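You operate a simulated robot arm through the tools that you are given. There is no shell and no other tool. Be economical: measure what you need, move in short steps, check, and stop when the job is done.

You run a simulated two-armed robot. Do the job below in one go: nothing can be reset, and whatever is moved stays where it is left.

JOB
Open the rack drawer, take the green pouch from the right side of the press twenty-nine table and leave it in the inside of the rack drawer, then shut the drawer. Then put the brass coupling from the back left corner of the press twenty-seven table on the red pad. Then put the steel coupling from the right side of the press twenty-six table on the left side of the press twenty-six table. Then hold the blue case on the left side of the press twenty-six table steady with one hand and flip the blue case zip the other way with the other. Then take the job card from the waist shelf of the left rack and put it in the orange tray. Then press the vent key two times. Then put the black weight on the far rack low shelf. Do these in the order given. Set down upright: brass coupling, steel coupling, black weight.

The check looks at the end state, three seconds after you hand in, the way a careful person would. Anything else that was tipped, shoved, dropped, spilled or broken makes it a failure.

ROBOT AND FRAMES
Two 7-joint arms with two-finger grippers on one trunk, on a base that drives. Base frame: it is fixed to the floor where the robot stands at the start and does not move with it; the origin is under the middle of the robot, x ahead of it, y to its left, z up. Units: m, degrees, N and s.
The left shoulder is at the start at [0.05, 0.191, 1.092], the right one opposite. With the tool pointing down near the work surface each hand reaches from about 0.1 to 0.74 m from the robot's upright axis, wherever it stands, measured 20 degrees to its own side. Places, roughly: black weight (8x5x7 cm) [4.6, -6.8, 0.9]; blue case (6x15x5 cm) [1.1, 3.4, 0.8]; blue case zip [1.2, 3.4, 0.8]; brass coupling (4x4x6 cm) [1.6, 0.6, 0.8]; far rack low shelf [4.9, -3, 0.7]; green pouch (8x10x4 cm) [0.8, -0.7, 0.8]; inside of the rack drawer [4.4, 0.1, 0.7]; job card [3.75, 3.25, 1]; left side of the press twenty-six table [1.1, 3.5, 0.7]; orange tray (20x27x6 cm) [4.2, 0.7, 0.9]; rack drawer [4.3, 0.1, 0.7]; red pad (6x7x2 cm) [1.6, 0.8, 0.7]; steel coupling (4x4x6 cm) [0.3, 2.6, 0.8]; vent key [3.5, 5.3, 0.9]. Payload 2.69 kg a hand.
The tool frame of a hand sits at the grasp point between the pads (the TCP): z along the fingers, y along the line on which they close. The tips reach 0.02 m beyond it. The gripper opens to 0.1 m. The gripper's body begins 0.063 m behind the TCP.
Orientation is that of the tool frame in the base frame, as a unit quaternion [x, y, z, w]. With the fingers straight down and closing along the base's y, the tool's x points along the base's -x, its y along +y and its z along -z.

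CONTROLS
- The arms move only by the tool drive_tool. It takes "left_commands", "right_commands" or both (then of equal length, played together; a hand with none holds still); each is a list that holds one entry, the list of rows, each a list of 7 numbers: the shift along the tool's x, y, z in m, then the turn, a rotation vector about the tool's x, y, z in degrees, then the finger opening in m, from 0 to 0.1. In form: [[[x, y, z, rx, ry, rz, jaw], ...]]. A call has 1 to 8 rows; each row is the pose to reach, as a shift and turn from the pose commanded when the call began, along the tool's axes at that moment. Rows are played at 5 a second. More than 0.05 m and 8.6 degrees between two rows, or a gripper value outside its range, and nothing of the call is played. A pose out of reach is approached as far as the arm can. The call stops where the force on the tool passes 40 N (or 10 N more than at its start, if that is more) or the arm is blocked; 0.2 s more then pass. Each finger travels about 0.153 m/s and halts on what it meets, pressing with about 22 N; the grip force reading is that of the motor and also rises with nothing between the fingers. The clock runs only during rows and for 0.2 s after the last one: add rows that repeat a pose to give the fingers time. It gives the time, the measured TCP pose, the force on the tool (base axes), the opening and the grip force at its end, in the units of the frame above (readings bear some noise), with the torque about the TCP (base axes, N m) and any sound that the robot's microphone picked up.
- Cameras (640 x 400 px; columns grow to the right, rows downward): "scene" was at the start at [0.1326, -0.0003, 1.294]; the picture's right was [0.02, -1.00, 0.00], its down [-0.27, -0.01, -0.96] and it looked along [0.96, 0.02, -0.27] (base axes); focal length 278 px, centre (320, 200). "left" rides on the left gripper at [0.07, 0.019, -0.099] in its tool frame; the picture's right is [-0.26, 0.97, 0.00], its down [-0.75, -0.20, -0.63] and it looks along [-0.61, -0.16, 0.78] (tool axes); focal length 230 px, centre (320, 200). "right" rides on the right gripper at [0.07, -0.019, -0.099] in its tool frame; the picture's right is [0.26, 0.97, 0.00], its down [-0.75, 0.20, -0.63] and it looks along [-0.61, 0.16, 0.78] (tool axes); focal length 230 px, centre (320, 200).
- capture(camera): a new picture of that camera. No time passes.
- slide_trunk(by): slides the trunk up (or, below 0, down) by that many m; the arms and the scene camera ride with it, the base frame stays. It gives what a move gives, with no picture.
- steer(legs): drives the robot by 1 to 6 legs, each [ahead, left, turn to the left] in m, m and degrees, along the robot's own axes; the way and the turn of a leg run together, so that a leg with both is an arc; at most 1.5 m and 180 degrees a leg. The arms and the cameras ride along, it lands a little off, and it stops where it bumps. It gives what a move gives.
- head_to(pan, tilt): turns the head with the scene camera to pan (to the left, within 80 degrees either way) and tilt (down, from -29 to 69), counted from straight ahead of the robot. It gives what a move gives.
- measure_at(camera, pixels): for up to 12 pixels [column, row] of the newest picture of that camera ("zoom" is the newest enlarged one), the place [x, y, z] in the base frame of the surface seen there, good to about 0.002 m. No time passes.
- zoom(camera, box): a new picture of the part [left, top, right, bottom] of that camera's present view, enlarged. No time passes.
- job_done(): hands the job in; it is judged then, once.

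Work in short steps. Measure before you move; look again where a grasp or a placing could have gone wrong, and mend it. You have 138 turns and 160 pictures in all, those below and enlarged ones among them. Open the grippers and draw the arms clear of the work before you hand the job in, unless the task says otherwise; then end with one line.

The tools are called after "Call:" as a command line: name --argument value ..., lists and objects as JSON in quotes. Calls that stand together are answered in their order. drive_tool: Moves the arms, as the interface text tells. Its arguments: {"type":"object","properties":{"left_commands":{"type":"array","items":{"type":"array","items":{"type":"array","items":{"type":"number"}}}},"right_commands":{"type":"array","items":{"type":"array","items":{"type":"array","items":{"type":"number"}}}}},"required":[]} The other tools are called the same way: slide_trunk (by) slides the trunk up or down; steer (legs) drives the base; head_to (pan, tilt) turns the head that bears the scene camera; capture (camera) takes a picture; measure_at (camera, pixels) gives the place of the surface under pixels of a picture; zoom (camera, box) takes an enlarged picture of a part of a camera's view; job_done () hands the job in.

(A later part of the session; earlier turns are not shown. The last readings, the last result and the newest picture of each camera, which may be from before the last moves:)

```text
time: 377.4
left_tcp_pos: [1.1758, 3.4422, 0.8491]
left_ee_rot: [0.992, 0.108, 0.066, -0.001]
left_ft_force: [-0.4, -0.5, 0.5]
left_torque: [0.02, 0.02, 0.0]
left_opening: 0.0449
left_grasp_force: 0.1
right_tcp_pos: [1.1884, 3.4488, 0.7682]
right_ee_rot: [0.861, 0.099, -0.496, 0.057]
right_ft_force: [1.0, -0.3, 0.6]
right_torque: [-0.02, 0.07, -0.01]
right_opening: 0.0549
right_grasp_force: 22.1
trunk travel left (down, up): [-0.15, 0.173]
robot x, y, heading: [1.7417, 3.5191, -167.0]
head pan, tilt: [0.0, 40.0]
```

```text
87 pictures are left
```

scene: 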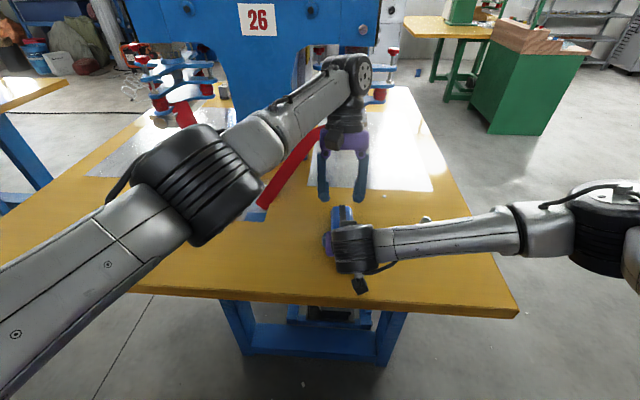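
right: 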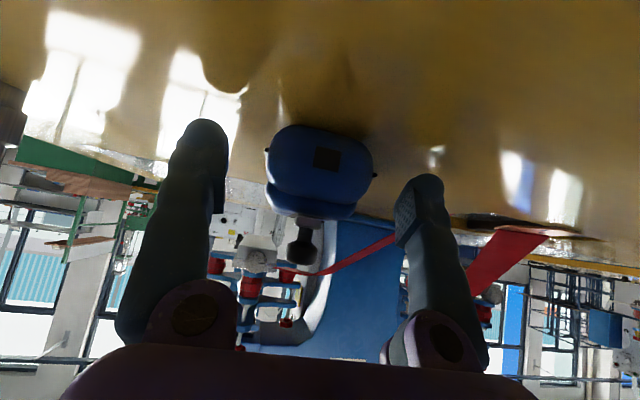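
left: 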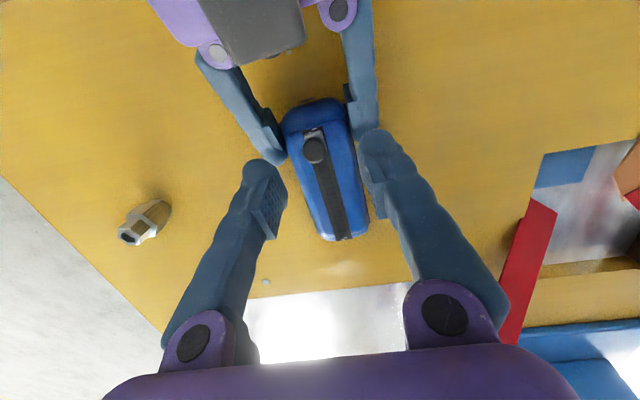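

Measure the knob again from this view (315,150).

Call:
measure_at --camera "left" --pixels '[[315, 150], [307, 152], [323, 148], [316, 160], [312, 138], [335, 230]]'

```text
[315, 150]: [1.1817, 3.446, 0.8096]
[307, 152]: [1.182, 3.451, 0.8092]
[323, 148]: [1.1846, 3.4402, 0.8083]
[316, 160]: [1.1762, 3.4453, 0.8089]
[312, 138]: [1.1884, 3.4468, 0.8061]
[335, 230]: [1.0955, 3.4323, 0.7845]
```

Knob centre (1.183,3.446). Descend around it and pinch.

Call:
drive_tool --left_commands '[[[0.001, -0.001, 0.017, 0, 0, 0, 0.045], [0.0015, -0.002, 0.0345, 0, 0, 0, 0.045], [0.0015, -0.002, 0.0345, 0, 0, 0, 0.03], [0.0015, -0.002, 0.0345, 0, 0, 0, 0.0], [0.0015, -0.002, 0.0345, 0, 0, 0, 0.0], [0.0015, -0.002, 0.0345, 0, 0, 0, 0.0]]]'

Call:
capture --camera "left"

```text
time: 378.8
left_tcp_pos: [1.1833, 3.4466, 0.818]
left_ee_rot: [0.992, 0.108, 0.066, -0.003]
left_ft_force: [-3.3, 7.4, -3.8]
left_torque: [0.12, 0.08, -0.05]
left_opening: 0.014
left_grasp_force: 22.0
right_tcp_pos: [1.1902, 3.4479, 0.7685]
right_ee_rot: [0.861, 0.1, -0.496, 0.058]
right_ft_force: [4.3, -7.0, 4.2]
right_torque: [0.27, 0.12, 0.08]
right_opening: 0.055
right_grasp_force: 21.6
trunk travel left (down, up): [-0.15, 0.173]
robot x, y, heading: [1.7444, 3.5212, -166.8]
head pan, tilt: [0.0, 40.0]
```

```text
86 pictures are left
```

left: 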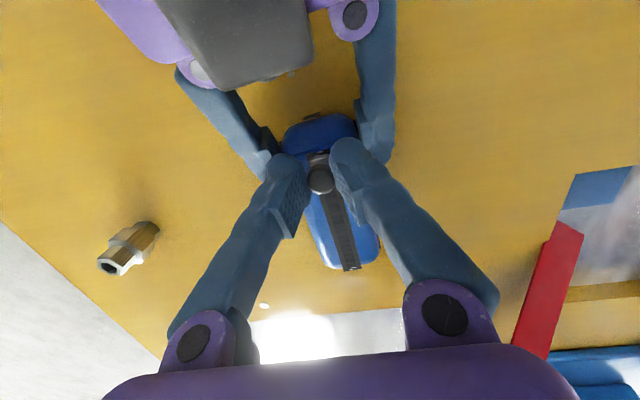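

Pinched (0.014). Slide forward along the track ~9 cm.

Call:
drive_tool --left_commands '[[[-0.0119, 0, -0.0016, 0, 0, 0, 0], [-0.0238, 0, -0.0032, 0, 0, 0, 0], [-0.0357, 0, -0.0048, 0, 0, 0, 0], [-0.0476, 0, -0.0063, 0, 0, 0, 0], [-0.0595, 0, -0.0079, 0, 0, 0, 0], [-0.0714, 0, -0.0095, 0, 0, 0, 0], [-0.0823, 0, -0.011, 0, 0, 0, 0], [-0.0912, 0, -0.0121, 0, 0, 0, 0]]]'

Call:
capture --camera "left"

```text
time: 380.6
left_tcp_pos: [1.1551, 3.4241, 0.8234]
left_ee_rot: [0.992, 0.107, 0.066, -0.003]
left_ft_force: [-9.6, 24.7, 5.1]
left_torque: [0.39, 0.6, 0.21]
left_opening: 0.0146
left_grasp_force: 22.1
left hand out of reach, approached as far as the arm can: row 2, 3, 4, 5, 6, 7, 8
right_tcp_pos: [1.1907, 3.4477, 0.7679]
right_ee_rot: [0.861, 0.101, -0.494, 0.059]
right_ft_force: [8.2, -23.9, -1.2]
right_torque: [0.74, 0.18, 0.79]
right_opening: 0.0607
right_grasp_force: 22.4
trunk travel left (down, up): [-0.15, 0.173]
robot x, y, heading: [1.7406, 3.5236, -167.0]
head pan, tilt: [0.0, 40.0]
```

```text
85 pictures are left
```

left: 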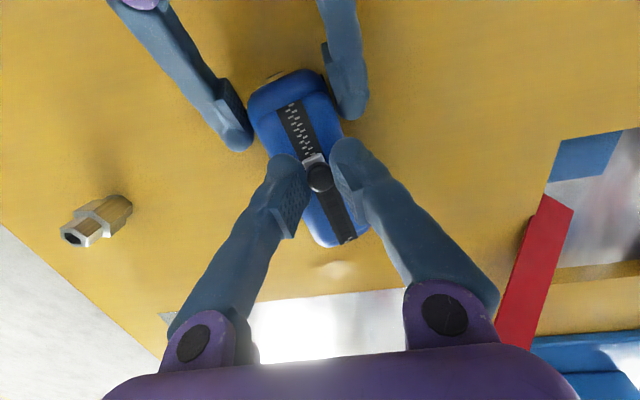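

The zip moved ~3 cm (teeth show behind it), then the lean limited reach. I'll bring the command back, tip the left hand the other way while holding the knob, and continue forward.

Call:
drive_tool --left_commands '[[[0.0446, 0, 0.0059, 0, -3, 0, 0], [0.0614, 0, 0.0082, 0, -8, 0, 0], [0.0614, 0, 0.0082, 0, -13, 0, 0], [0.0515, 0, 0.0069, 0, -16, 0, 0], [0.0416, 0, 0.0055, 0, -18, 0, 0], [0.0416, 0, 0.0055, 0, -18, 0, 0]]]'

Call:
capture --camera "left"

```text
time: 380.8
left_tcp_pos: [1.1626, 3.4221, 0.817]
left_ee_rot: [0.99, 0.12, 0.076, 0.0]
left_ft_force: [-2.6, 3.3, -8.2]
left_torque: [-0.08, 0.05, -0.2]
left_opening: 0.0131
left_grasp_force: 22.1
right_tcp_pos: [1.1906, 3.4449, 0.7686]
right_ee_rot: [0.861, 0.104, -0.495, 0.061]
right_ft_force: [2.4, -3.4, 6.2]
right_torque: [0.11, 0.22, 0.33]
right_opening: 0.062
right_grasp_force: 21.9
trunk travel left (down, up): [-0.15, 0.173]
robot x, y, heading: [1.7434, 3.52, -166.5]
head pan, tilt: [0.0, 40.0]
stopped in row 1 (left hand): the force on the tool passed its limit at 76 N (the readings are from after the stop); the commanded pose is now the measured one
```

```text
84 pictures are left
```

left: 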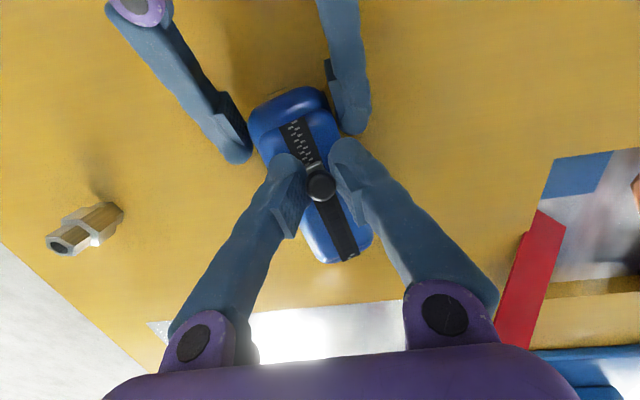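

The command is re-synced. I'll open the left fingers, lift slightly while tipping the hand to about -8°, and re-measure the knob and track.

Call:
drive_tool --left_commands '[[[0, 0, 0, 0, 0, 0, 0.045], [0, 0, -0.02, 0, 0, 0, 0.045], [0, 0, -0.04, 0, -6, 0, 0.045], [0, 0, -0.045, 0, -12, 0, 0.045], [0, 0, -0.045, 0, -17, 0, 0.045], [0, 0, -0.045, 0, -17, 0, 0.045]]]'

Call:
capture --camera "left"

```text
time: 382.2
left_tcp_pos: [1.1562, 3.4211, 0.8641]
left_ee_rot: [0.99, 0.119, -0.073, 0.017]
left_ft_force: [-0.8, -0.8, -0.4]
left_torque: [0.0, 0.03, 0.01]
left_opening: 0.045
left_grasp_force: 0.1
right_tcp_pos: [1.1922, 3.4465, 0.7673]
right_ee_rot: [0.861, 0.102, -0.494, 0.059]
right_ft_force: [0.2, 3.8, 4.7]
right_torque: [0.39, -0.77, 0.45]
right_opening: 0.058
right_grasp_force: 22.0
trunk travel left (down, up): [-0.15, 0.173]
robot x, y, heading: [1.7417, 3.524, -166.9]
head pan, tilt: [0.0, 40.0]
```

```text
83 pictures are left
```

left: 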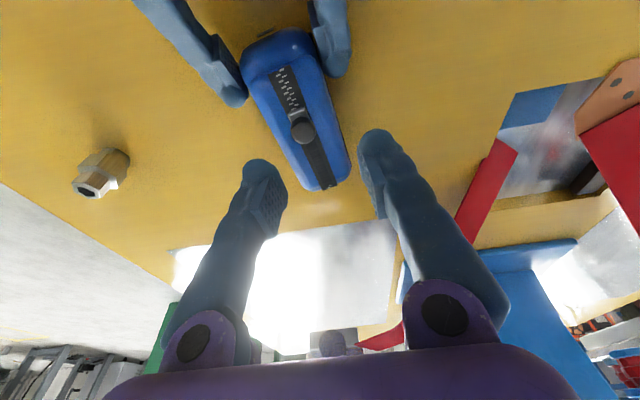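

Now measure knob (302,130) and track ends.

Call:
measure_at --camera "left" --pixels '[[302, 130], [294, 131], [310, 128], [303, 142], [280, 70], [327, 184], [300, 105], [245, 75], [348, 175]]'

```text
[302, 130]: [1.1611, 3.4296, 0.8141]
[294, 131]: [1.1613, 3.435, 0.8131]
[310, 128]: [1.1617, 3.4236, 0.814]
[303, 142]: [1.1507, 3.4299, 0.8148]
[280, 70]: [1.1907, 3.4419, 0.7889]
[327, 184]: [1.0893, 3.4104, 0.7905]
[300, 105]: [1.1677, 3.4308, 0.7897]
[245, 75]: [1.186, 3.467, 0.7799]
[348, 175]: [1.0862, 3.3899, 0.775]
```

Knob now (1.156,3.430); ~6 cm remain. Descend and pinch again with the better tilt.

Call:
drive_tool --left_commands '[[[0.005, -0.004, 0.02, 0, 0, 0, 0.045], [0.0106, -0.0078, 0.045, 0, 0, 0, 0.045], [0.0106, -0.0078, 0.045, 0, 0, 0, 0.03], [0.0106, -0.0078, 0.045, 0, 0, 0, 0], [0.0106, -0.0078, 0.045, 0, 0, 0, 0]]]'

Call:
drive_tool --left_commands '[[[-0.0119, 0.0008, 0.0018, 0, -2, 0, 0], [-0.0237, 0.0015, 0.0036, 0, -4, 0, 0], [-0.0356, 0.0023, 0.0053, 0, -6, 0, 0], [-0.0475, 0.003, 0.0071, 0, -8, 0, 0], [-0.0544, 0.0035, 0.0081, 0, -8, 0, 0], [-0.0613, 0.004, 0.0092, 0, -8, 0, 0]]]'

Call:
capture --camera "left"

```text
time: 383.4
left_tcp_pos: [1.1567, 3.429, 0.8153]
left_ee_rot: [0.99, 0.118, -0.072, 0.017]
left_ft_force: [-2.5, 5.8, -6.8]
left_torque: [0.33, 0.14, 0.01]
left_opening: 0.0115
left_grasp_force: 22.0
right_tcp_pos: [1.1927, 3.4447, 0.7684]
right_ee_rot: [0.861, 0.103, -0.494, 0.061]
right_ft_force: [2.2, -4.6, 8.5]
right_torque: [-0.15, 0.22, 0.23]
right_opening: 0.0569
right_grasp_force: 21.8
trunk travel left (down, up): [-0.15, 0.173]
robot x, y, heading: [1.7414, 3.5261, -166.9]
head pan, tilt: [0.0, 40.0]
```

```text
time: 384.8
left_tcp_pos: [1.0996, 3.4093, 0.8181]
left_ee_rot: [0.982, 0.117, -0.143, 0.026]
left_ft_force: [-4.9, 12.8, 9.3]
left_torque: [0.45, -0.24, 0.31]
left_opening: 0.0111
left_grasp_force: 22.0
right_tcp_pos: [1.193, 3.4468, 0.7674]
right_ee_rot: [0.862, 0.104, -0.492, 0.061]
right_ft_force: [1.8, -14.0, 0.8]
right_torque: [0.98, -1.64, 0.97]
right_opening: 0.0572
right_grasp_force: 21.7
trunk travel left (down, up): [-0.15, 0.173]
robot x, y, heading: [1.7435, 3.5233, -166.8]
head pan, tilt: [0.0, 40.0]
```

```text
82 pictures are left
```

left: 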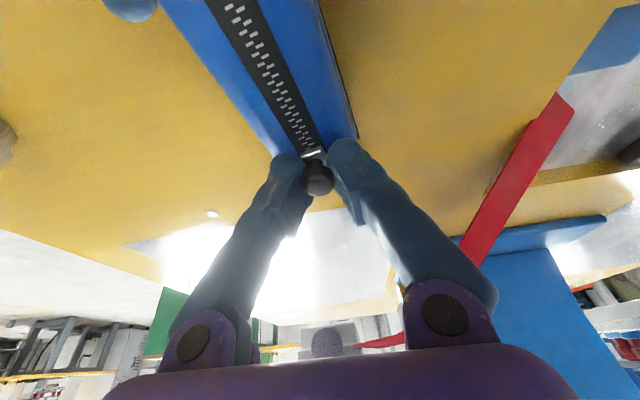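

Almost at the far end. Push another 1.5 cm to the stop.

Call:
drive_tool --left_commands '[[[-0.005, 0.0003, 0.0014, 0, 0, 0, 0], [-0.0096, 0.0006, 0.0028, 0, 0, 0, 0], [-0.0144, 0.001, 0.0043, 0, 0, 0, 0], [-0.0144, 0.001, 0.0043, 0, 0, 0, 0]]]'

Call:
capture --camera "left"

```text
time: 385.8
left_tcp_pos: [1.0865, 3.4063, 0.8149]
left_ee_rot: [0.983, 0.118, -0.138, 0.026]
left_ft_force: [15.3, 9.4, -6.1]
left_torque: [0.13, -0.14, -0.06]
left_opening: 0.0106
left_grasp_force: 22.2
right_tcp_pos: [1.1893, 3.4474, 0.7693]
right_ee_rot: [0.86, 0.101, -0.497, 0.059]
right_ft_force: [-15.5, -10.7, 4.8]
right_torque: [0.11, 0.01, 0.47]
right_opening: 0.0579
right_grasp_force: 21.7
trunk travel left (down, up): [-0.15, 0.173]
robot x, y, heading: [1.7435, 3.5218, -166.8]
head pan, tilt: [0.0, 40.0]
```

```text
81 pictures are left
```

left: 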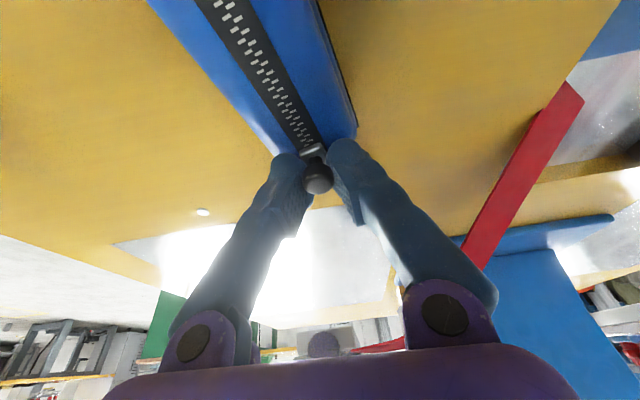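

Now it pulls against the holding hand (15 N), so it's at its end. Release the left fingers and rise, then view.

Call:
drive_tool --left_commands '[[[0, 0, 0, 0, 0, 0, 0.03], [0, 0, 0, 0, 0, 0, 0.05], [0, 0, -0.03, 0, 0, 0, 0.05], [0, 0, -0.07, 0, 3, 0, 0.05], [0, 0, -0.1, 0, 8, 0, 0.05], [0, 0, -0.12, 0, 15, 0, 0.05]]]'

Call:
capture --camera "left"

```text
time: 387.2
left_tcp_pos: [1.1229, 3.4119, 0.9291]
left_ee_rot: [0.993, 0.12, -0.011, 0.01]
left_ft_force: [-0.2, -0.2, 0.5]
left_torque: [-0.02, 0.0, -0.02]
left_opening: 0.0499
left_grasp_force: 0.0
left hand out of reach, approached as far as the arm can: row 6
right_tcp_pos: [1.1919, 3.4457, 0.7677]
right_ee_rot: [0.862, 0.103, -0.493, 0.06]
right_ft_force: [2.7, 5.5, 7.9]
right_torque: [0.59, -1.18, 0.54]
right_opening: 0.0573
right_grasp_force: 22.4
trunk travel left (down, up): [-0.15, 0.173]
robot x, y, heading: [1.7437, 3.5225, -166.8]
head pan, tilt: [0.0, 40.0]
```

```text
80 pictures are left
```

left: 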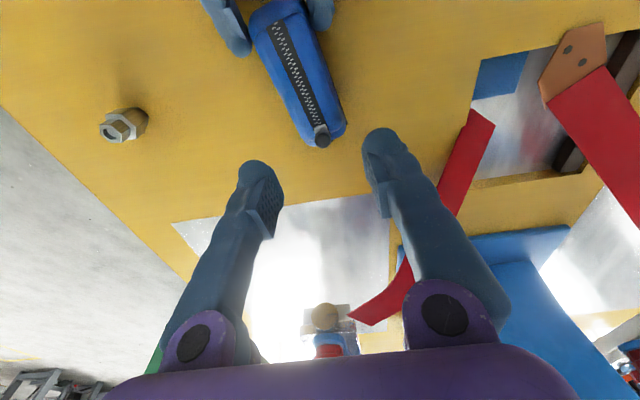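

Zip knob is at the far end. Move the left hand aside while opening and retracting the right from the case.

Call:
drive_tool --left_commands '[[[0, 0.01, 0, 0, 0, 0, 0.06], [0.01, 0.04, 0, 0, 0, 0, 0.08], [0.02, 0.08, 0, 0, 0, 0, 0.1], [0.03, 0.12, 0, 0, 0, 0, 0.1], [0.04, 0.16, 0, 0, 0, 0, 0.1], [0.05, 0.2, 0, 0, 0, 0, 0.1], [0.06, 0.24, 0, 0, 0, 0, 0.1], [0.07, 0.28, 0, 0, 0, 0, 0.1]]]' --right_commands '[[[0, 0, 0, 0, 0, 0, 0.065], [0, 0, 0, 0, 0, 0, 0.08], [0, 0, 0, 0, 0, 0, 0.1], [0, 0, -0.02, 0, 0, 0, 0.1], [0, 0, -0.05, 0, 0, 0, 0.1], [0, 0, -0.09, 0, 0, 0, 0.1], [0, 0, -0.11, 0, 7, 0, 0.1], [0, 0, -0.12, 0, 14, 0, 0.1]]]'

Call:
capture --camera "scene"

```text
time: 389.0
left_tcp_pos: [1.258, 3.1587, 0.932]
left_ee_rot: [0.993, 0.119, -0.011, 0.01]
left_ft_force: [0.6, -0.1, 0.4]
left_torque: [-0.01, 0.01, -0.03]
left_opening: 0.0998
left_grasp_force: 0.0
right_tcp_pos: [1.292, 3.4721, 0.8286]
right_ee_rot: [0.915, 0.109, -0.385, 0.046]
right_ft_force: [0.2, -0.5, -0.5]
right_torque: [0.01, 0.01, 0.03]
right_opening: 0.0998
right_grasp_force: 0.2
trunk travel left (down, up): [-0.15, 0.173]
robot x, y, heading: [1.7423, 3.5212, -167.0]
head pan, tilt: [0.0, 40.0]
```

```text
79 pictures are left
```

scene: 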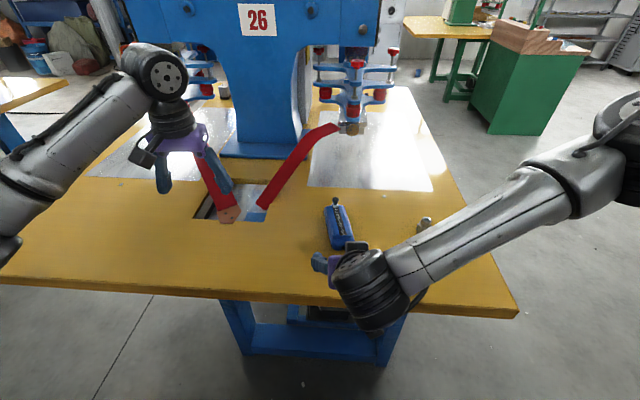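

Case is released and resting. Return the right hand to pointing down, higher and to the right, then check the case.

Call:
drive_tool --right_commands '[[[-0.021, -0.028, -0.021, 0, 7.5, 0, 0.1], [-0.042, -0.056, -0.042, 0, 15, 0, 0.1], [-0.063, -0.085, -0.063, 0, 22.5, 0, 0.1], [-0.085, -0.113, -0.085, 0, 30, 0, 0.1], [-0.106, -0.141, -0.106, 0, 37.5, 0, 0.1], [-0.127, -0.17, -0.127, 0, 45, 0, 0.1], [-0.127, -0.17, -0.127, 0, 45, 0, 0.1]]]'

Call:
steer --legs '[[-0.45, 0, 0]]'

Call:
zoom --camera "scene" --box '[280, 90, 480, 215]'

```text
time: 390.6
left_tcp_pos: [1.2552, 3.1585, 0.9321]
left_ee_rot: [0.993, 0.12, -0.011, 0.011]
left_ft_force: [-1.3, -0.3, -0.7]
left_torque: [-0.01, 0.0, 0.01]
left_opening: 0.1001
left_grasp_force: 0.1
right_tcp_pos: [1.2532, 3.6354, 1.0066]
right_ee_rot: [0.993, 0.119, -0.004, 0.003]
right_ft_force: [1.0, 0.7, 0.8]
right_torque: [0.02, 0.0, 0.02]
right_opening: 0.1002
right_grasp_force: 0.0
trunk travel left (down, up): [-0.15, 0.173]
robot x, y, heading: [1.7428, 3.5232, -167.1]
head pan, tilt: [0.0, 40.0]
```

```text
time: 393.3
left_tcp_pos: [1.6918, 3.2629, 0.9315]
left_ee_rot: [0.993, 0.117, -0.013, 0.011]
left_ft_force: [0.3, -0.5, -0.1]
left_torque: [-0.02, 0.02, 0.03]
left_opening: 0.1002
left_grasp_force: 0.1
right_tcp_pos: [1.6914, 3.7398, 1.0051]
right_ee_rot: [0.993, 0.116, -0.006, 0.001]
right_ft_force: [-0.2, -0.2, 1.2]
right_torque: [0.01, 0.01, -0.02]
right_opening: 0.0997
right_grasp_force: 0.0
trunk travel left (down, up): [-0.15, 0.173]
robot x, y, heading: [2.1841, 3.6239, -167.1]
head pan, tilt: [0.0, 40.0]
```

```text
3.20 times, centred on (380, 152) of scene
```

zoom: 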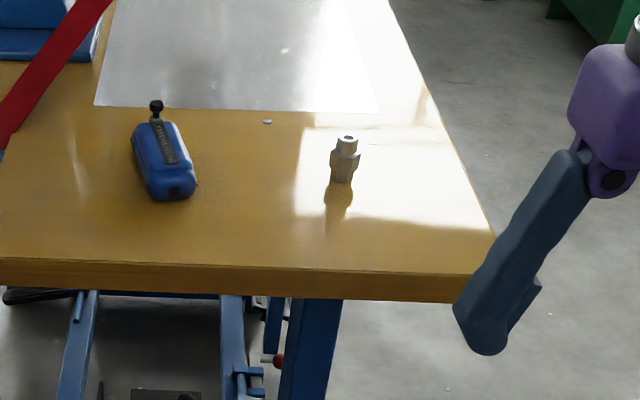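

Case flat with its zip at the far end, coupling upright. Turn around and look at the left rack for the job card.

Call:
steer --legs '[[0, 0, 177]]'

Call:
head_to --pan -12 --tilt 12

Call:
capture --camera "scene"

```text
time: 401.0
left_tcp_pos: [2.6874, 3.9552, 0.9328]
left_ee_rot: [-0.092, 0.996, 0.01, 0.011]
left_ft_force: [0.8, -0.8, 0.5]
left_torque: [0.02, -0.03, 0.01]
left_opening: 0.0998
left_grasp_force: 0.1
right_tcp_pos: [2.6631, 3.4795, 1.0061]
right_ee_rot: [-0.091, 0.996, 0.001, 0.006]
right_ft_force: [-1.1, 0.7, 0.3]
right_torque: [-0.01, 0.0, 0.0]
right_opening: 0.1001
right_grasp_force: 0.1
trunk travel left (down, up): [-0.15, 0.173]
robot x, y, heading: [2.1814, 3.6184, 9.7]
head pan, tilt: [0.0, 40.0]
```

```text
time: 401.9
left_tcp_pos: [2.6894, 3.9564, 0.9315]
left_ee_rot: [-0.092, 0.996, 0.01, 0.011]
left_ft_force: [0.2, -0.4, -0.1]
left_torque: [0.0, -0.03, 0.02]
left_opening: 0.0999
left_grasp_force: 0.1
right_tcp_pos: [2.6646, 3.4804, 1.0047]
right_ee_rot: [-0.091, 0.996, 0.002, 0.005]
right_ft_force: [-0.3, 0.8, 0.1]
right_torque: [-0.01, 0.0, 0.01]
right_opening: 0.0998
right_grasp_force: 0.0
trunk travel left (down, up): [-0.15, 0.173]
robot x, y, heading: [2.1788, 3.6195, 9.9]
head pan, tilt: [-12.0, 12.0]
```

```text
77 pictures are left
```

scene: 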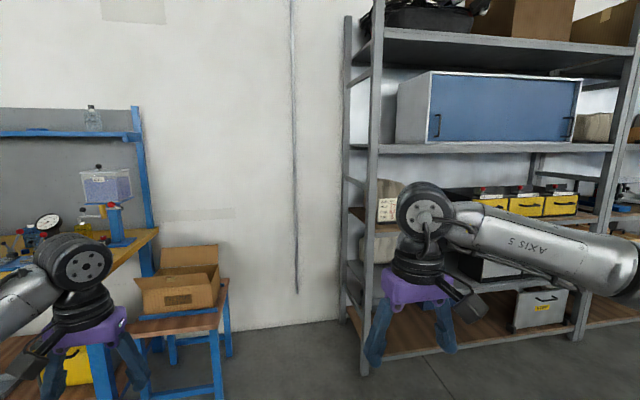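

Something like a card is at (387,208) on the waist shelf. Zoom and measure.

Call:
zoom --camera "scene" --box '[340, 160, 460, 250]'

Call:
measure_at --camera "zoom" --pixels '[[250, 225], [225, 195], [290, 195], [225, 300], [290, 300], [250, 260], [270, 160], [270, 320], [190, 220], [110, 300], [300, 140]]'

```text
4.44 times, centred on (400, 205) of scene
```

zoom: 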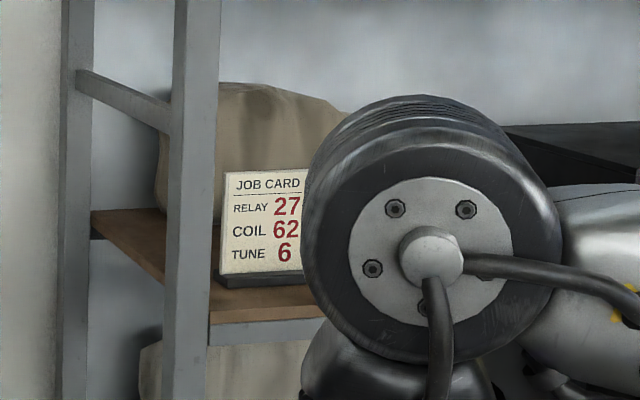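

```text
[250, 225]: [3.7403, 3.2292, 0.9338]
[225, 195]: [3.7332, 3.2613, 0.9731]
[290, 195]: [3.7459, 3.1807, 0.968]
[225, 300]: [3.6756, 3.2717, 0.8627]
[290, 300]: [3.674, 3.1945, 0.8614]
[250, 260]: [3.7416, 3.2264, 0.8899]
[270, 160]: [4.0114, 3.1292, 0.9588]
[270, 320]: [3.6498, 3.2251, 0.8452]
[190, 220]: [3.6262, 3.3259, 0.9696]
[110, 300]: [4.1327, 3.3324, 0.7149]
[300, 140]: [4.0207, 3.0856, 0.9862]
```

The card stands in a slot base at ≈(3.74,3.22), top near z≈1.0. I'll drive nearer and look unobstructed, measuring the shelf above.

Call:
steer --legs '[[0.6, -0.4, 0]]'

Call:
head_to --pan 0 --tilt 15

Call:
capture --camera "scene"

```text
time: 405.9
left_tcp_pos: [3.3456, 3.671, 0.9324]
left_ee_rot: [-0.091, 0.996, 0.01, 0.011]
left_ft_force: [-0.3, -0.3, 0.3]
left_torque: [-0.01, 0.02, 0.0]
left_opening: 0.1001
left_grasp_force: 0.0
right_tcp_pos: [3.3208, 3.1956, 1.0056]
right_ee_rot: [-0.089, 0.996, 0.001, 0.005]
right_ft_force: [0.1, -0.6, 0.6]
right_torque: [0.07, 0.02, -0.02]
right_opening: 0.1002
right_grasp_force: 0.1
trunk travel left (down, up): [-0.15, 0.173]
robot x, y, heading: [2.8346, 3.3383, 9.9]
head pan, tilt: [-12.0, 12.0]
```

```text
time: 406.6
left_tcp_pos: [3.3453, 3.671, 0.9324]
left_ee_rot: [-0.091, 0.996, 0.01, 0.012]
left_ft_force: [-1.5, 0.0, -0.6]
left_torque: [-0.02, 0.03, -0.01]
left_opening: 0.1
left_grasp_force: 0.1
right_tcp_pos: [3.3196, 3.1956, 1.0057]
right_ee_rot: [-0.09, 0.996, 0.001, 0.005]
right_ft_force: [0.0, 0.8, 0.0]
right_torque: [-0.01, 0.01, 0.0]
right_opening: 0.1002
right_grasp_force: 0.1
trunk travel left (down, up): [-0.15, 0.173]
robot x, y, heading: [2.8385, 3.3371, 10.1]
head pan, tilt: [0.0, 15.0]
```

```text
75 pictures are left
```

scene: 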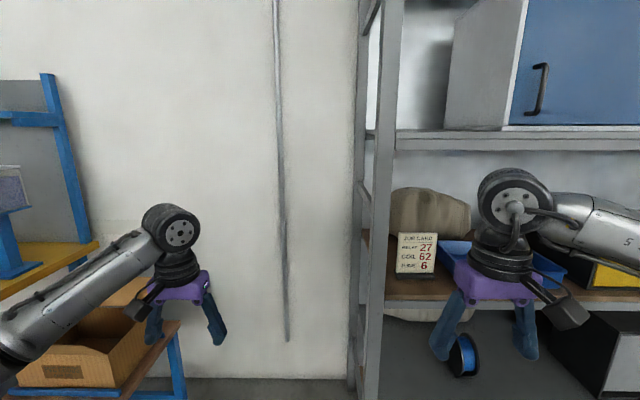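

Call:
zoom --camera "scene" --box '[360, 120, 520, 320]'

Call:
measure_at --camera "scene" --pixels '[[400, 235], [437, 236], [399, 270], [435, 272], [418, 275], [417, 250], [410, 293], [420, 150], [420, 132], [391, 200], [455, 245], [440, 215]]'

```text
2.00 times, centred on (440, 220) of scene
```

zoom: 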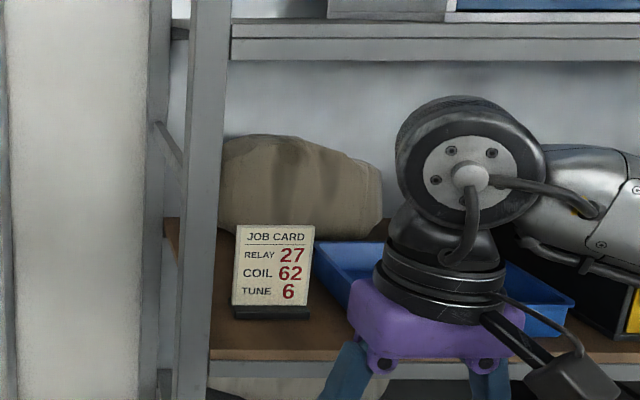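

```text
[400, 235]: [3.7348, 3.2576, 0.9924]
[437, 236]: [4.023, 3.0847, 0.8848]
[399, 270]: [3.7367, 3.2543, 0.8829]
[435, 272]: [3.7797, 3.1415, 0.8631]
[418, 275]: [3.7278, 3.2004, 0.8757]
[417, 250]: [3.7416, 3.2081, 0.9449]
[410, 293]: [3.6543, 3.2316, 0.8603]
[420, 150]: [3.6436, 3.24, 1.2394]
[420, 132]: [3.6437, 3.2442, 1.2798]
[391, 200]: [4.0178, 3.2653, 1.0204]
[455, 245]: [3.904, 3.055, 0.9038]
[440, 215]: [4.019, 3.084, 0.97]
```

Card spans y 3.155–3.258, z 0.88–0.993, with a shelf above at 1.235. I'll grip its right edge with the right hand tilted 45° (pointing left-down, closing along the card's normal). Rotate the hand first here in open space.

Call:
drive_tool --right_commands '[[[0, 0, 0, -2.93, 2.93, 7.08, 0.1], [0, 0, 0, -5.87, 5.87, 14.15, 0.1], [0, 0, 0, -8.8, 8.8, 21.2, 0.1], [0, 0, 0, -11.73, 11.73, 28.3, 0.08], [0, 0, 0, -14.67, 14.67, 35.4, 0.06], [0, 0, 0, -17.6, 17.6, 42.45, 0.05]]]'

Call:
drive_tool --right_commands '[[[0, 0, 0, -2.93, 2.93, 7.08, 0.05], [0, 0, 0, -5.87, 5.87, 14.15, 0.05], [0, 0, 0, -8.8, 8.8, 21.2, 0.05], [0, 0, 0, -11.73, 11.73, 28.3, 0.05], [0, 0, 0, -14.67, 14.67, 35.4, 0.05], [0, 0, 0, -17.6, 17.6, 42.45, 0.05], [0, 0, 0, -17.6, 17.6, 42.45, 0.05]]]'

Call:
capture --camera "scene"

```text
time: 408.0
left_tcp_pos: [3.3443, 3.6705, 0.9321]
left_ee_rot: [-0.09, 0.996, 0.01, 0.011]
left_ft_force: [-0.3, 0.0, -0.1]
left_torque: [-0.02, -0.01, -0.03]
left_opening: 0.1
left_grasp_force: 0.1
right_tcp_pos: [3.3199, 3.1956, 1.0052]
right_ee_rot: [0.274, 0.938, 0.138, -0.159]
right_ft_force: [0.0, -0.4, 0.7]
right_torque: [0.02, 0.02, -0.02]
right_opening: 0.05
right_grasp_force: 0.0
trunk travel left (down, up): [-0.15, 0.173]
robot x, y, heading: [2.837, 3.3377, 9.6]
head pan, tilt: [0.0, 15.0]
```

```text
time: 409.6
left_tcp_pos: [3.3451, 3.6706, 0.9319]
left_ee_rot: [-0.09, 0.996, 0.01, 0.012]
left_ft_force: [-0.2, 0.8, 0.2]
left_torque: [0.0, 0.0, -0.01]
left_opening: 0.1
left_grasp_force: 0.0
right_tcp_pos: [3.3199, 3.1953, 1.005]
right_ee_rot: [0.591, 0.709, 0.251, -0.292]
right_ft_force: [0.3, 0.3, 0.5]
right_torque: [-0.01, -0.03, -0.01]
right_opening: 0.0499
right_grasp_force: 0.1
trunk travel left (down, up): [-0.15, 0.173]
robot x, y, heading: [2.8349, 3.3362, 10.0]
head pan, tilt: [0.0, 15.0]
```

```text
73 pictures are left
```

scene: 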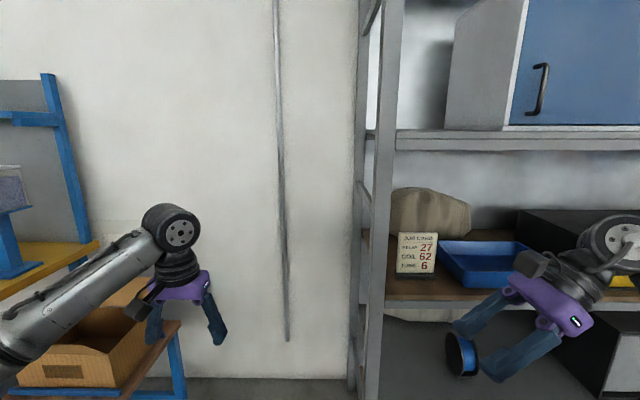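

The hand is oriented as needed. Lower it 4 cm and drive closer, then check against the card.

Call:
drive_tool --right_commands '[[[-0.014, 0, 0.014, 0, 0, 0, 0.05], [-0.03, 0, 0.03, 0, 0, 0, 0.05]]]'

Call:
steer --legs '[[0.3, -0.1, -1]]'

Call:
capture --camera "scene"

Call:
capture --camera "right"

```text
time: 410.2
left_tcp_pos: [3.3446, 3.6709, 0.9321]
left_ee_rot: [-0.091, 0.996, 0.01, 0.011]
left_ft_force: [-0.1, -0.3, 0.2]
left_torque: [-0.01, -0.01, 0.0]
left_opening: 0.1002
left_grasp_force: 0.1
right_tcp_pos: [3.3199, 3.1941, 0.9631]
right_ee_rot: [0.59, 0.71, 0.249, -0.292]
right_ft_force: [1.5, 0.2, 0.3]
right_torque: [0.02, 0.02, 0.03]
right_opening: 0.0499
right_grasp_force: 0.0
trunk travel left (down, up): [-0.15, 0.173]
robot x, y, heading: [2.8369, 3.3385, 9.8]
head pan, tilt: [0.0, 15.0]
```

```text
time: 412.4
left_tcp_pos: [3.6626, 3.6101, 0.9315]
left_ee_rot: [-0.081, 0.997, 0.009, 0.011]
left_ft_force: [-0.1, 0.3, 0.4]
left_torque: [0.02, 0.0, -0.02]
left_opening: 0.1001
left_grasp_force: 0.0
right_tcp_pos: [3.6295, 3.1361, 0.9629]
right_ee_rot: [0.597, 0.705, 0.252, -0.289]
right_ft_force: [-0.1, 0.2, -0.9]
right_torque: [0.0, 0.02, 0.02]
right_opening: 0.05
right_grasp_force: 0.1
trunk travel left (down, up): [-0.15, 0.173]
robot x, y, heading: [3.1471, 3.2917, 8.8]
head pan, tilt: [0.0, 15.0]
```

```text
72 pictures are left
```

scene: 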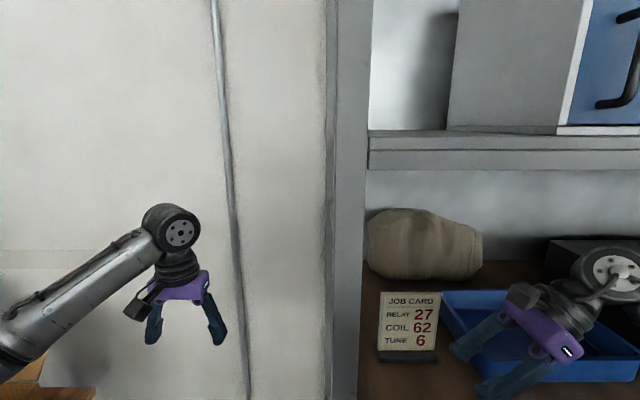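

```text
71 pictures are left
```

right: 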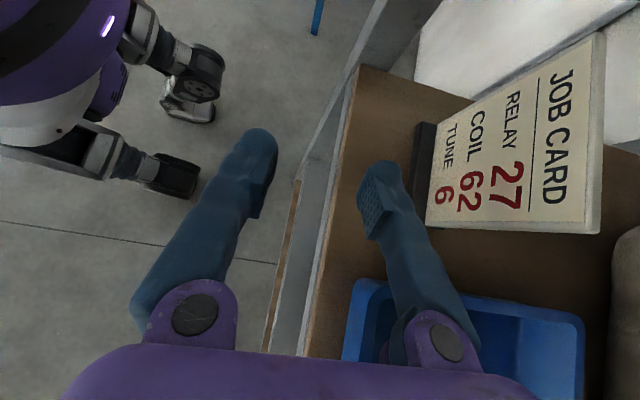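

Clear view of the card. Measure its edges in both pictures.

Call:
measure_at --camera "scene" --pixels '[[382, 295], [436, 297], [380, 345], [433, 347], [408, 320], [436, 320], [380, 320], [400, 355], [450, 340]]'

Call:
measure_at --camera "right" --pixels '[[430, 222], [595, 230], [510, 228], [440, 130], [590, 50], [600, 130], [425, 200], [510, 170]]'

```text
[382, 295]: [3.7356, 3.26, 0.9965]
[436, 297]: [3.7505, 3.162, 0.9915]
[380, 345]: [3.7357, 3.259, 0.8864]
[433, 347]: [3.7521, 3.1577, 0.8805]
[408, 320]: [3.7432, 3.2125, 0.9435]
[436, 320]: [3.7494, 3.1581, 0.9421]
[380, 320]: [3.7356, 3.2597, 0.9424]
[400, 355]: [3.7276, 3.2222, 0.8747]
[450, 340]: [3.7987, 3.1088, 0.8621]
```

```text
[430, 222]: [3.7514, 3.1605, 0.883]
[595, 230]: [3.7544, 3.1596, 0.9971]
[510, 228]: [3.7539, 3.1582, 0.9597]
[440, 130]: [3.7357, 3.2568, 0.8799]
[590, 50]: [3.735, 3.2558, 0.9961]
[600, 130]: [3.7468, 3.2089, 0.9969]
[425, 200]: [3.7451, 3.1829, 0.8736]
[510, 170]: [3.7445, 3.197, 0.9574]
```

Card right edge at (3.7535,3.158). Approach: shift right, go ahead 12.6 cm, then slide left so the fingers straddle the edge.

Call:
drive_tool --right_commands '[[[-0.0212, 0.03, -0.0212, 0, 0, 0, 0.05], [-0.0212, 0.07, -0.0212, 0, 0, 0, 0.05], [-0.0212, 0.1, -0.0212, 0, 0, 0, 0.05], [-0.0212, 0.126, -0.0212, 0, 0, 0, 0.05], [-0.0212, 0.126, -0.0212, 0, 0, 0, 0.05], [-0.008, 0.126, 0.0, 0, 0, 0, 0.05], [0.0077, 0.126, 0.0191, 0, 0, 0, 0.05], [0.0077, 0.126, 0.0191, 0, 0, 0, 0.05]]]'

Call:
capture --camera "right"

```text
time: 414.1
left_tcp_pos: [3.6617, 3.6101, 0.9317]
left_ee_rot: [-0.082, 0.997, 0.01, 0.012]
left_ft_force: [-0.2, 0.2, -0.3]
left_torque: [-0.01, 0.0, 0.06]
left_opening: 0.1002
left_grasp_force: 0.0
right_tcp_pos: [3.7497, 3.1751, 0.9534]
right_ee_rot: [0.597, 0.705, 0.252, -0.288]
right_ft_force: [0.4, -0.8, 0.4]
right_torque: [0.02, 0.02, 0.02]
right_opening: 0.0501
right_grasp_force: 0.0
trunk travel left (down, up): [-0.15, 0.173]
robot x, y, heading: [3.1497, 3.2899, 8.8]
head pan, tilt: [0.0, 15.0]
```

```text
70 pictures are left
```

right: 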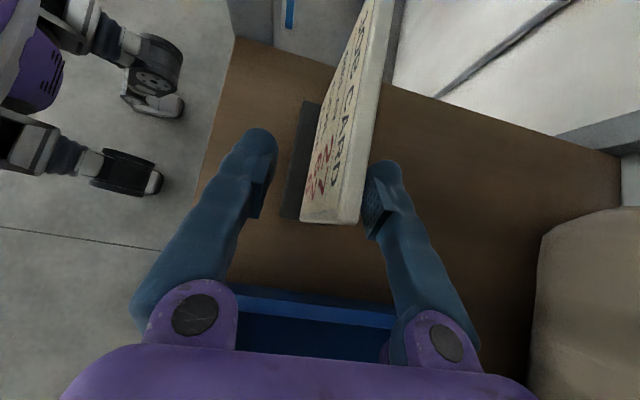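

The card is thicker than thought and lies toward the rear finger. Measure its right face to centre the grip.

Call:
measure_at --camera "right" --pixels '[[306, 217], [330, 219], [356, 220], [345, 150], [372, 100], [296, 205], [288, 150]]'

```text
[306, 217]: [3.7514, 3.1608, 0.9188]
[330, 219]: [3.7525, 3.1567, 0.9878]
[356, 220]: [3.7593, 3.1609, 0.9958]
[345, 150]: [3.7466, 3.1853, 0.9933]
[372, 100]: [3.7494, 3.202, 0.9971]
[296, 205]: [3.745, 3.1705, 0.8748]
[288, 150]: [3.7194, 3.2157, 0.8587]
```

Shift 4 mm and close on the card.

Call:
drive_tool --right_commands '[[[0, 0.004, 0, 0, 0, 0, 0.05], [0, 0.004, 0, 0, 0, 0, 0.03], [0, 0.004, 0, 0, 0, 0, 0.015], [0, 0.004, 0, 0, 0, 0, 0.0], [0, 0.004, 0, 0, 0, 0, 0.0]]]'

Call:
drive_tool --right_commands '[[[0.014, 0, -0.014, 0, 0, 0, 0], [0.028, 0, -0.028, 0, 0, 0, 0], [0.042, 0, -0.042, 0, 0, 0, 0], [0.042, 0, -0.042, 0, 0, 0, 0]]]'

Call:
capture --camera "scene"

```text
time: 415.4
left_tcp_pos: [3.662, 3.6099, 0.9322]
left_ee_rot: [-0.081, 0.997, 0.009, 0.011]
left_ft_force: [0.3, -0.1, 0.2]
left_torque: [-0.01, 0.01, -0.01]
left_opening: 0.0998
left_grasp_force: 0.1
right_tcp_pos: [3.7532, 3.1765, 0.9547]
right_ee_rot: [0.597, 0.704, 0.253, -0.289]
right_ft_force: [-0.3, 0.5, -1.3]
right_torque: [0.02, 0.03, -0.02]
right_opening: 0.0075
right_grasp_force: 22.5
trunk travel left (down, up): [-0.15, 0.173]
robot x, y, heading: [3.1511, 3.2917, 8.7]
head pan, tilt: [0.0, 15.0]
```

```text
time: 416.4
left_tcp_pos: [3.6614, 3.6115, 0.9328]
left_ee_rot: [-0.081, 0.997, 0.01, 0.011]
left_ft_force: [-0.3, -0.4, 0.7]
left_torque: [-0.02, 0.01, -0.02]
left_opening: 0.0998
left_grasp_force: 0.1
right_tcp_pos: [3.7517, 3.1764, 1.016]
right_ee_rot: [0.597, 0.704, 0.253, -0.29]
right_ft_force: [0.2, 0.0, -3.4]
right_torque: [-0.07, 0.0, -0.02]
right_opening: 0.0074
right_grasp_force: 21.8
trunk travel left (down, up): [-0.15, 0.173]
robot x, y, heading: [3.1502, 3.2858, 8.7]
head pan, tilt: [0.0, 15.0]
```

```text
69 pictures are left
```

scene: 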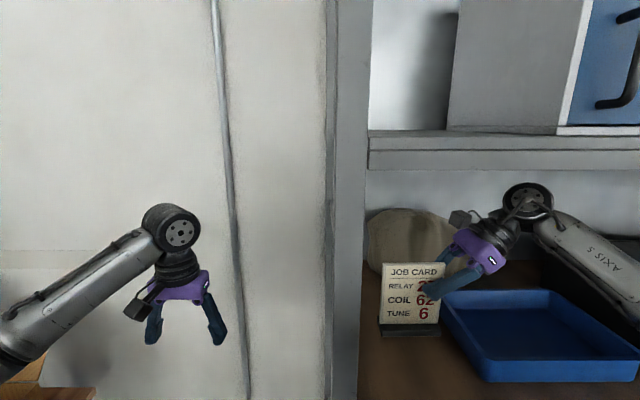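

The card came up with its base. Withdraw it, back off, and drive along the racks to the orange tray.

Call:
drive_tool --right_commands '[[[0, -0.04, 0, 0, 0, 0, 0], [0, -0.08, 0, 0, 0, 0, 0], [0, -0.12, 0, 0, 0, 0, 0], [0, -0.15, 0, 0, 0, 0, 0]]]'

Call:
steer --legs '[[-0.35, 0, 0], [0.02, -1.25, 0], [0.02, -1.25, 0]]'

Call:
head_to --pan 0 --tilt 25

Call:
capture --camera "scene"

```text
time: 417.4
left_tcp_pos: [3.6618, 3.6107, 0.9327]
left_ee_rot: [-0.081, 0.997, 0.01, 0.013]
left_ft_force: [0.7, -0.2, -0.3]
left_torque: [0.02, 0.02, -0.01]
left_opening: 0.0997
left_grasp_force: 0.0
right_tcp_pos: [3.6027, 3.1512, 1.0132]
right_ee_rot: [0.597, 0.705, 0.252, -0.29]
right_ft_force: [0.4, 0.8, -1.7]
right_torque: [-0.1, -0.02, -0.02]
right_opening: 0.0071
right_grasp_force: 22.4
trunk travel left (down, up): [-0.15, 0.173]
robot x, y, heading: [3.1469, 3.2907, 8.8]
head pan, tilt: [0.0, 15.0]
```

```text
time: 441.5
left_tcp_pos: [3.7562, 1.0814, 0.9325]
left_ee_rot: [-0.097, 0.995, 0.01, 0.011]
left_ft_force: [-0.4, -0.4, -0.3]
left_torque: [-0.02, 0.02, 0.03]
left_opening: 0.0999
left_grasp_force: 0.1
right_tcp_pos: [3.7123, 0.6199, 1.0141]
right_ee_rot: [0.585, 0.714, 0.248, -0.293]
right_ft_force: [0.8, -0.2, -1.7]
right_torque: [-0.07, -0.05, 0.0]
right_opening: 0.0073
right_grasp_force: 22.0
trunk travel left (down, up): [-0.15, 0.173]
robot x, y, heading: [3.2502, 0.7382, 10.6]
head pan, tilt: [0.0, 15.0]
```

```text
time: 442.2
left_tcp_pos: [3.7555, 1.0814, 0.9316]
left_ee_rot: [-0.097, 0.995, 0.009, 0.012]
left_ft_force: [0.4, 0.4, 0.1]
left_torque: [-0.03, 0.0, 0.02]
left_opening: 0.1001
left_grasp_force: 0.1
right_tcp_pos: [3.7116, 0.6195, 1.0132]
right_ee_rot: [0.585, 0.714, 0.247, -0.293]
right_ft_force: [0.4, 0.2, -2.6]
right_torque: [-0.09, -0.06, 0.0]
right_opening: 0.0068
right_grasp_force: 22.4
trunk travel left (down, up): [-0.15, 0.173]
robot x, y, heading: [3.2488, 0.7408, 10.3]
head pan, tilt: [0.0, 25.0]
```

```text
68 pictures are left
```

scene: 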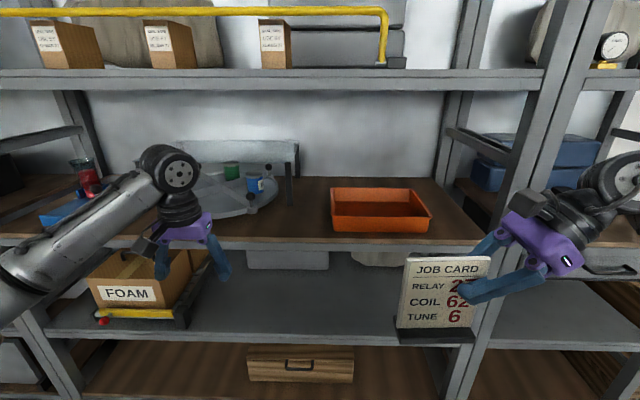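

Orange tray at (380,210). Measure it, the shelf above and the card base; and pull the left hand back so it stays clear of the jars on the shelf.

Call:
measure_at --camera "scene" --pixels '[[331, 205], [429, 212], [333, 190], [405, 192], [380, 200], [360, 197], [400, 205], [380, 222], [380, 240], [380, 88], [435, 325], [410, 335]]'

Call:
drive_tool --left_commands '[[[0.03, 0, -0.01, 0, 0, 0, 0.1], [0.06, 0, -0.02, 0, 0, 0, 0.1], [0.09, 0, -0.03, 0, 0, 0, 0.1], [0.12, 0, -0.04, 0, 0, 0, 0.1], [0.15, 0, -0.05, 0, 0, 0, 0.1], [0.18, 0, -0.05, 0, 0, 0, 0.1]]]'

```text
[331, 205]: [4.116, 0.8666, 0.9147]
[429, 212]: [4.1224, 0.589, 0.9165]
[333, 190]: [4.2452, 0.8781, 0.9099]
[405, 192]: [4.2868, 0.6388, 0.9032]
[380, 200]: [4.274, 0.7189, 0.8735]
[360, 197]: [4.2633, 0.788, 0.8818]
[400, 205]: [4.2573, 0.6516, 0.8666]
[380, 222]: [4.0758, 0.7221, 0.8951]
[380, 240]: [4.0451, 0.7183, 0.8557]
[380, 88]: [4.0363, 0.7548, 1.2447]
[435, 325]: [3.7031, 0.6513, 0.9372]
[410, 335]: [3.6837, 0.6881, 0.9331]
```

```text
time: 443.6
left_tcp_pos: [3.5772, 1.0476, 0.976]
left_ee_rot: [-0.098, 0.995, 0.01, 0.01]
left_ft_force: [0.4, 0.1, -0.4]
left_torque: [0.0, -0.03, -0.01]
left_opening: 0.0998
left_grasp_force: 0.0
right_tcp_pos: [3.7116, 0.6208, 1.014]
right_ee_rot: [0.585, 0.715, 0.247, -0.293]
right_ft_force: [0.0, 0.5, -2.2]
right_torque: [-0.1, -0.02, -0.01]
right_opening: 0.0073
right_grasp_force: 22.6
trunk travel left (down, up): [-0.15, 0.173]
robot x, y, heading: [3.2551, 0.7454, 10.6]
head pan, tilt: [0.0, 25.0]
```

Tray centre ≈(4.18,0.735), floor 0.866, rim 0.915. Raise the card slightly and drive 0.3 m in, then check.

Call:
drive_tool --right_commands '[[[0.01, 0, -0.01, 0, 0, 0, 0], [0.01, 0, -0.01, 0, 0, 0, 0]]]'

Call:
steer --legs '[[0.3, 0, -1.5]]'

Call:
capture --camera "scene"

Call:
capture --camera "right"

```text
time: 444.2
left_tcp_pos: [3.5779, 1.0474, 0.9769]
left_ee_rot: [-0.098, 0.995, 0.01, 0.012]
left_ft_force: [0.5, 0.0, -0.6]
left_torque: [0.01, 0.0, -0.03]
left_opening: 0.1002
left_grasp_force: 0.1
right_tcp_pos: [3.7102, 0.6214, 1.0274]
right_ee_rot: [0.585, 0.714, 0.248, -0.294]
right_ft_force: [-0.3, -0.4, -1.6]
right_torque: [-0.06, 0.0, -0.01]
right_opening: 0.0071
right_grasp_force: 21.9
trunk travel left (down, up): [-0.15, 0.173]
robot x, y, heading: [3.2519, 0.7455, 10.7]
head pan, tilt: [0.0, 25.0]
```

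```text
time: 446.3
left_tcp_pos: [3.8828, 1.0884, 0.9767]
left_ee_rot: [-0.083, 0.996, 0.01, 0.012]
left_ft_force: [-0.5, 0.6, -0.9]
left_torque: [-0.02, 0.02, -0.02]
left_opening: 0.0999
left_grasp_force: 0.0
right_tcp_pos: [4.0043, 0.6585, 1.0277]
right_ee_rot: [0.595, 0.706, 0.252, -0.29]
right_ft_force: [0.4, -1.0, -2.0]
right_torque: [-0.05, -0.03, 0.01]
right_opening: 0.0071
right_grasp_force: 21.5
trunk travel left (down, up): [-0.15, 0.173]
robot x, y, heading: [3.5507, 0.788, 8.9]
head pan, tilt: [0.0, 25.0]
```

```text
67 pictures are left
```

scene: 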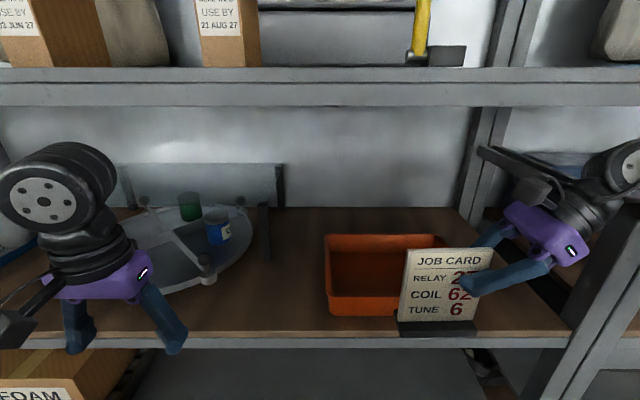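

```text
66 pictures are left
```

right: 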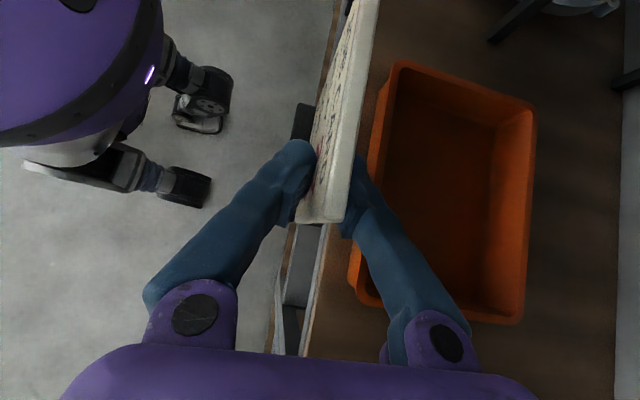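

The post between bays near (590,330) may obstruct the forearm. Measure post and wrist positions.

Call:
measure_at --camera "scene" --pixels '[[560, 360], [600, 300], [630, 240], [585, 190], [545, 185], [620, 170], [500, 160], [327, 240], [440, 238], [330, 310], [395, 305], [360, 285]]'

Call:
measure_at --camera "right" --pixels '[[400, 68], [530, 105], [520, 315], [360, 290], [385, 120], [450, 200], [300, 120]]'

```text
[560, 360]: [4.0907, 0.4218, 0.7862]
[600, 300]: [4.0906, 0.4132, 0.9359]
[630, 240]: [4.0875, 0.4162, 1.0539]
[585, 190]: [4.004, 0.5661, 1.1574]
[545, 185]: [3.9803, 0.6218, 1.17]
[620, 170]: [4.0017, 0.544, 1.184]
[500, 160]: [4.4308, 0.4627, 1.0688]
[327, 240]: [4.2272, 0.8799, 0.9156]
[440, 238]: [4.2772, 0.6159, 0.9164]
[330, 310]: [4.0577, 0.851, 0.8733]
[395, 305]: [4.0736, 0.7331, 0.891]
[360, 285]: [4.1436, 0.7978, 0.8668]
```

```text
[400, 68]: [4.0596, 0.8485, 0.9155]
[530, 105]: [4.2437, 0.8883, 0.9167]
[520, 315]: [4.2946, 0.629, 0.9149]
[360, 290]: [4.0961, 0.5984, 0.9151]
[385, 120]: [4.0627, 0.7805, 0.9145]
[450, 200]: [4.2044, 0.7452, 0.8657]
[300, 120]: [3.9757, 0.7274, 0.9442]
```

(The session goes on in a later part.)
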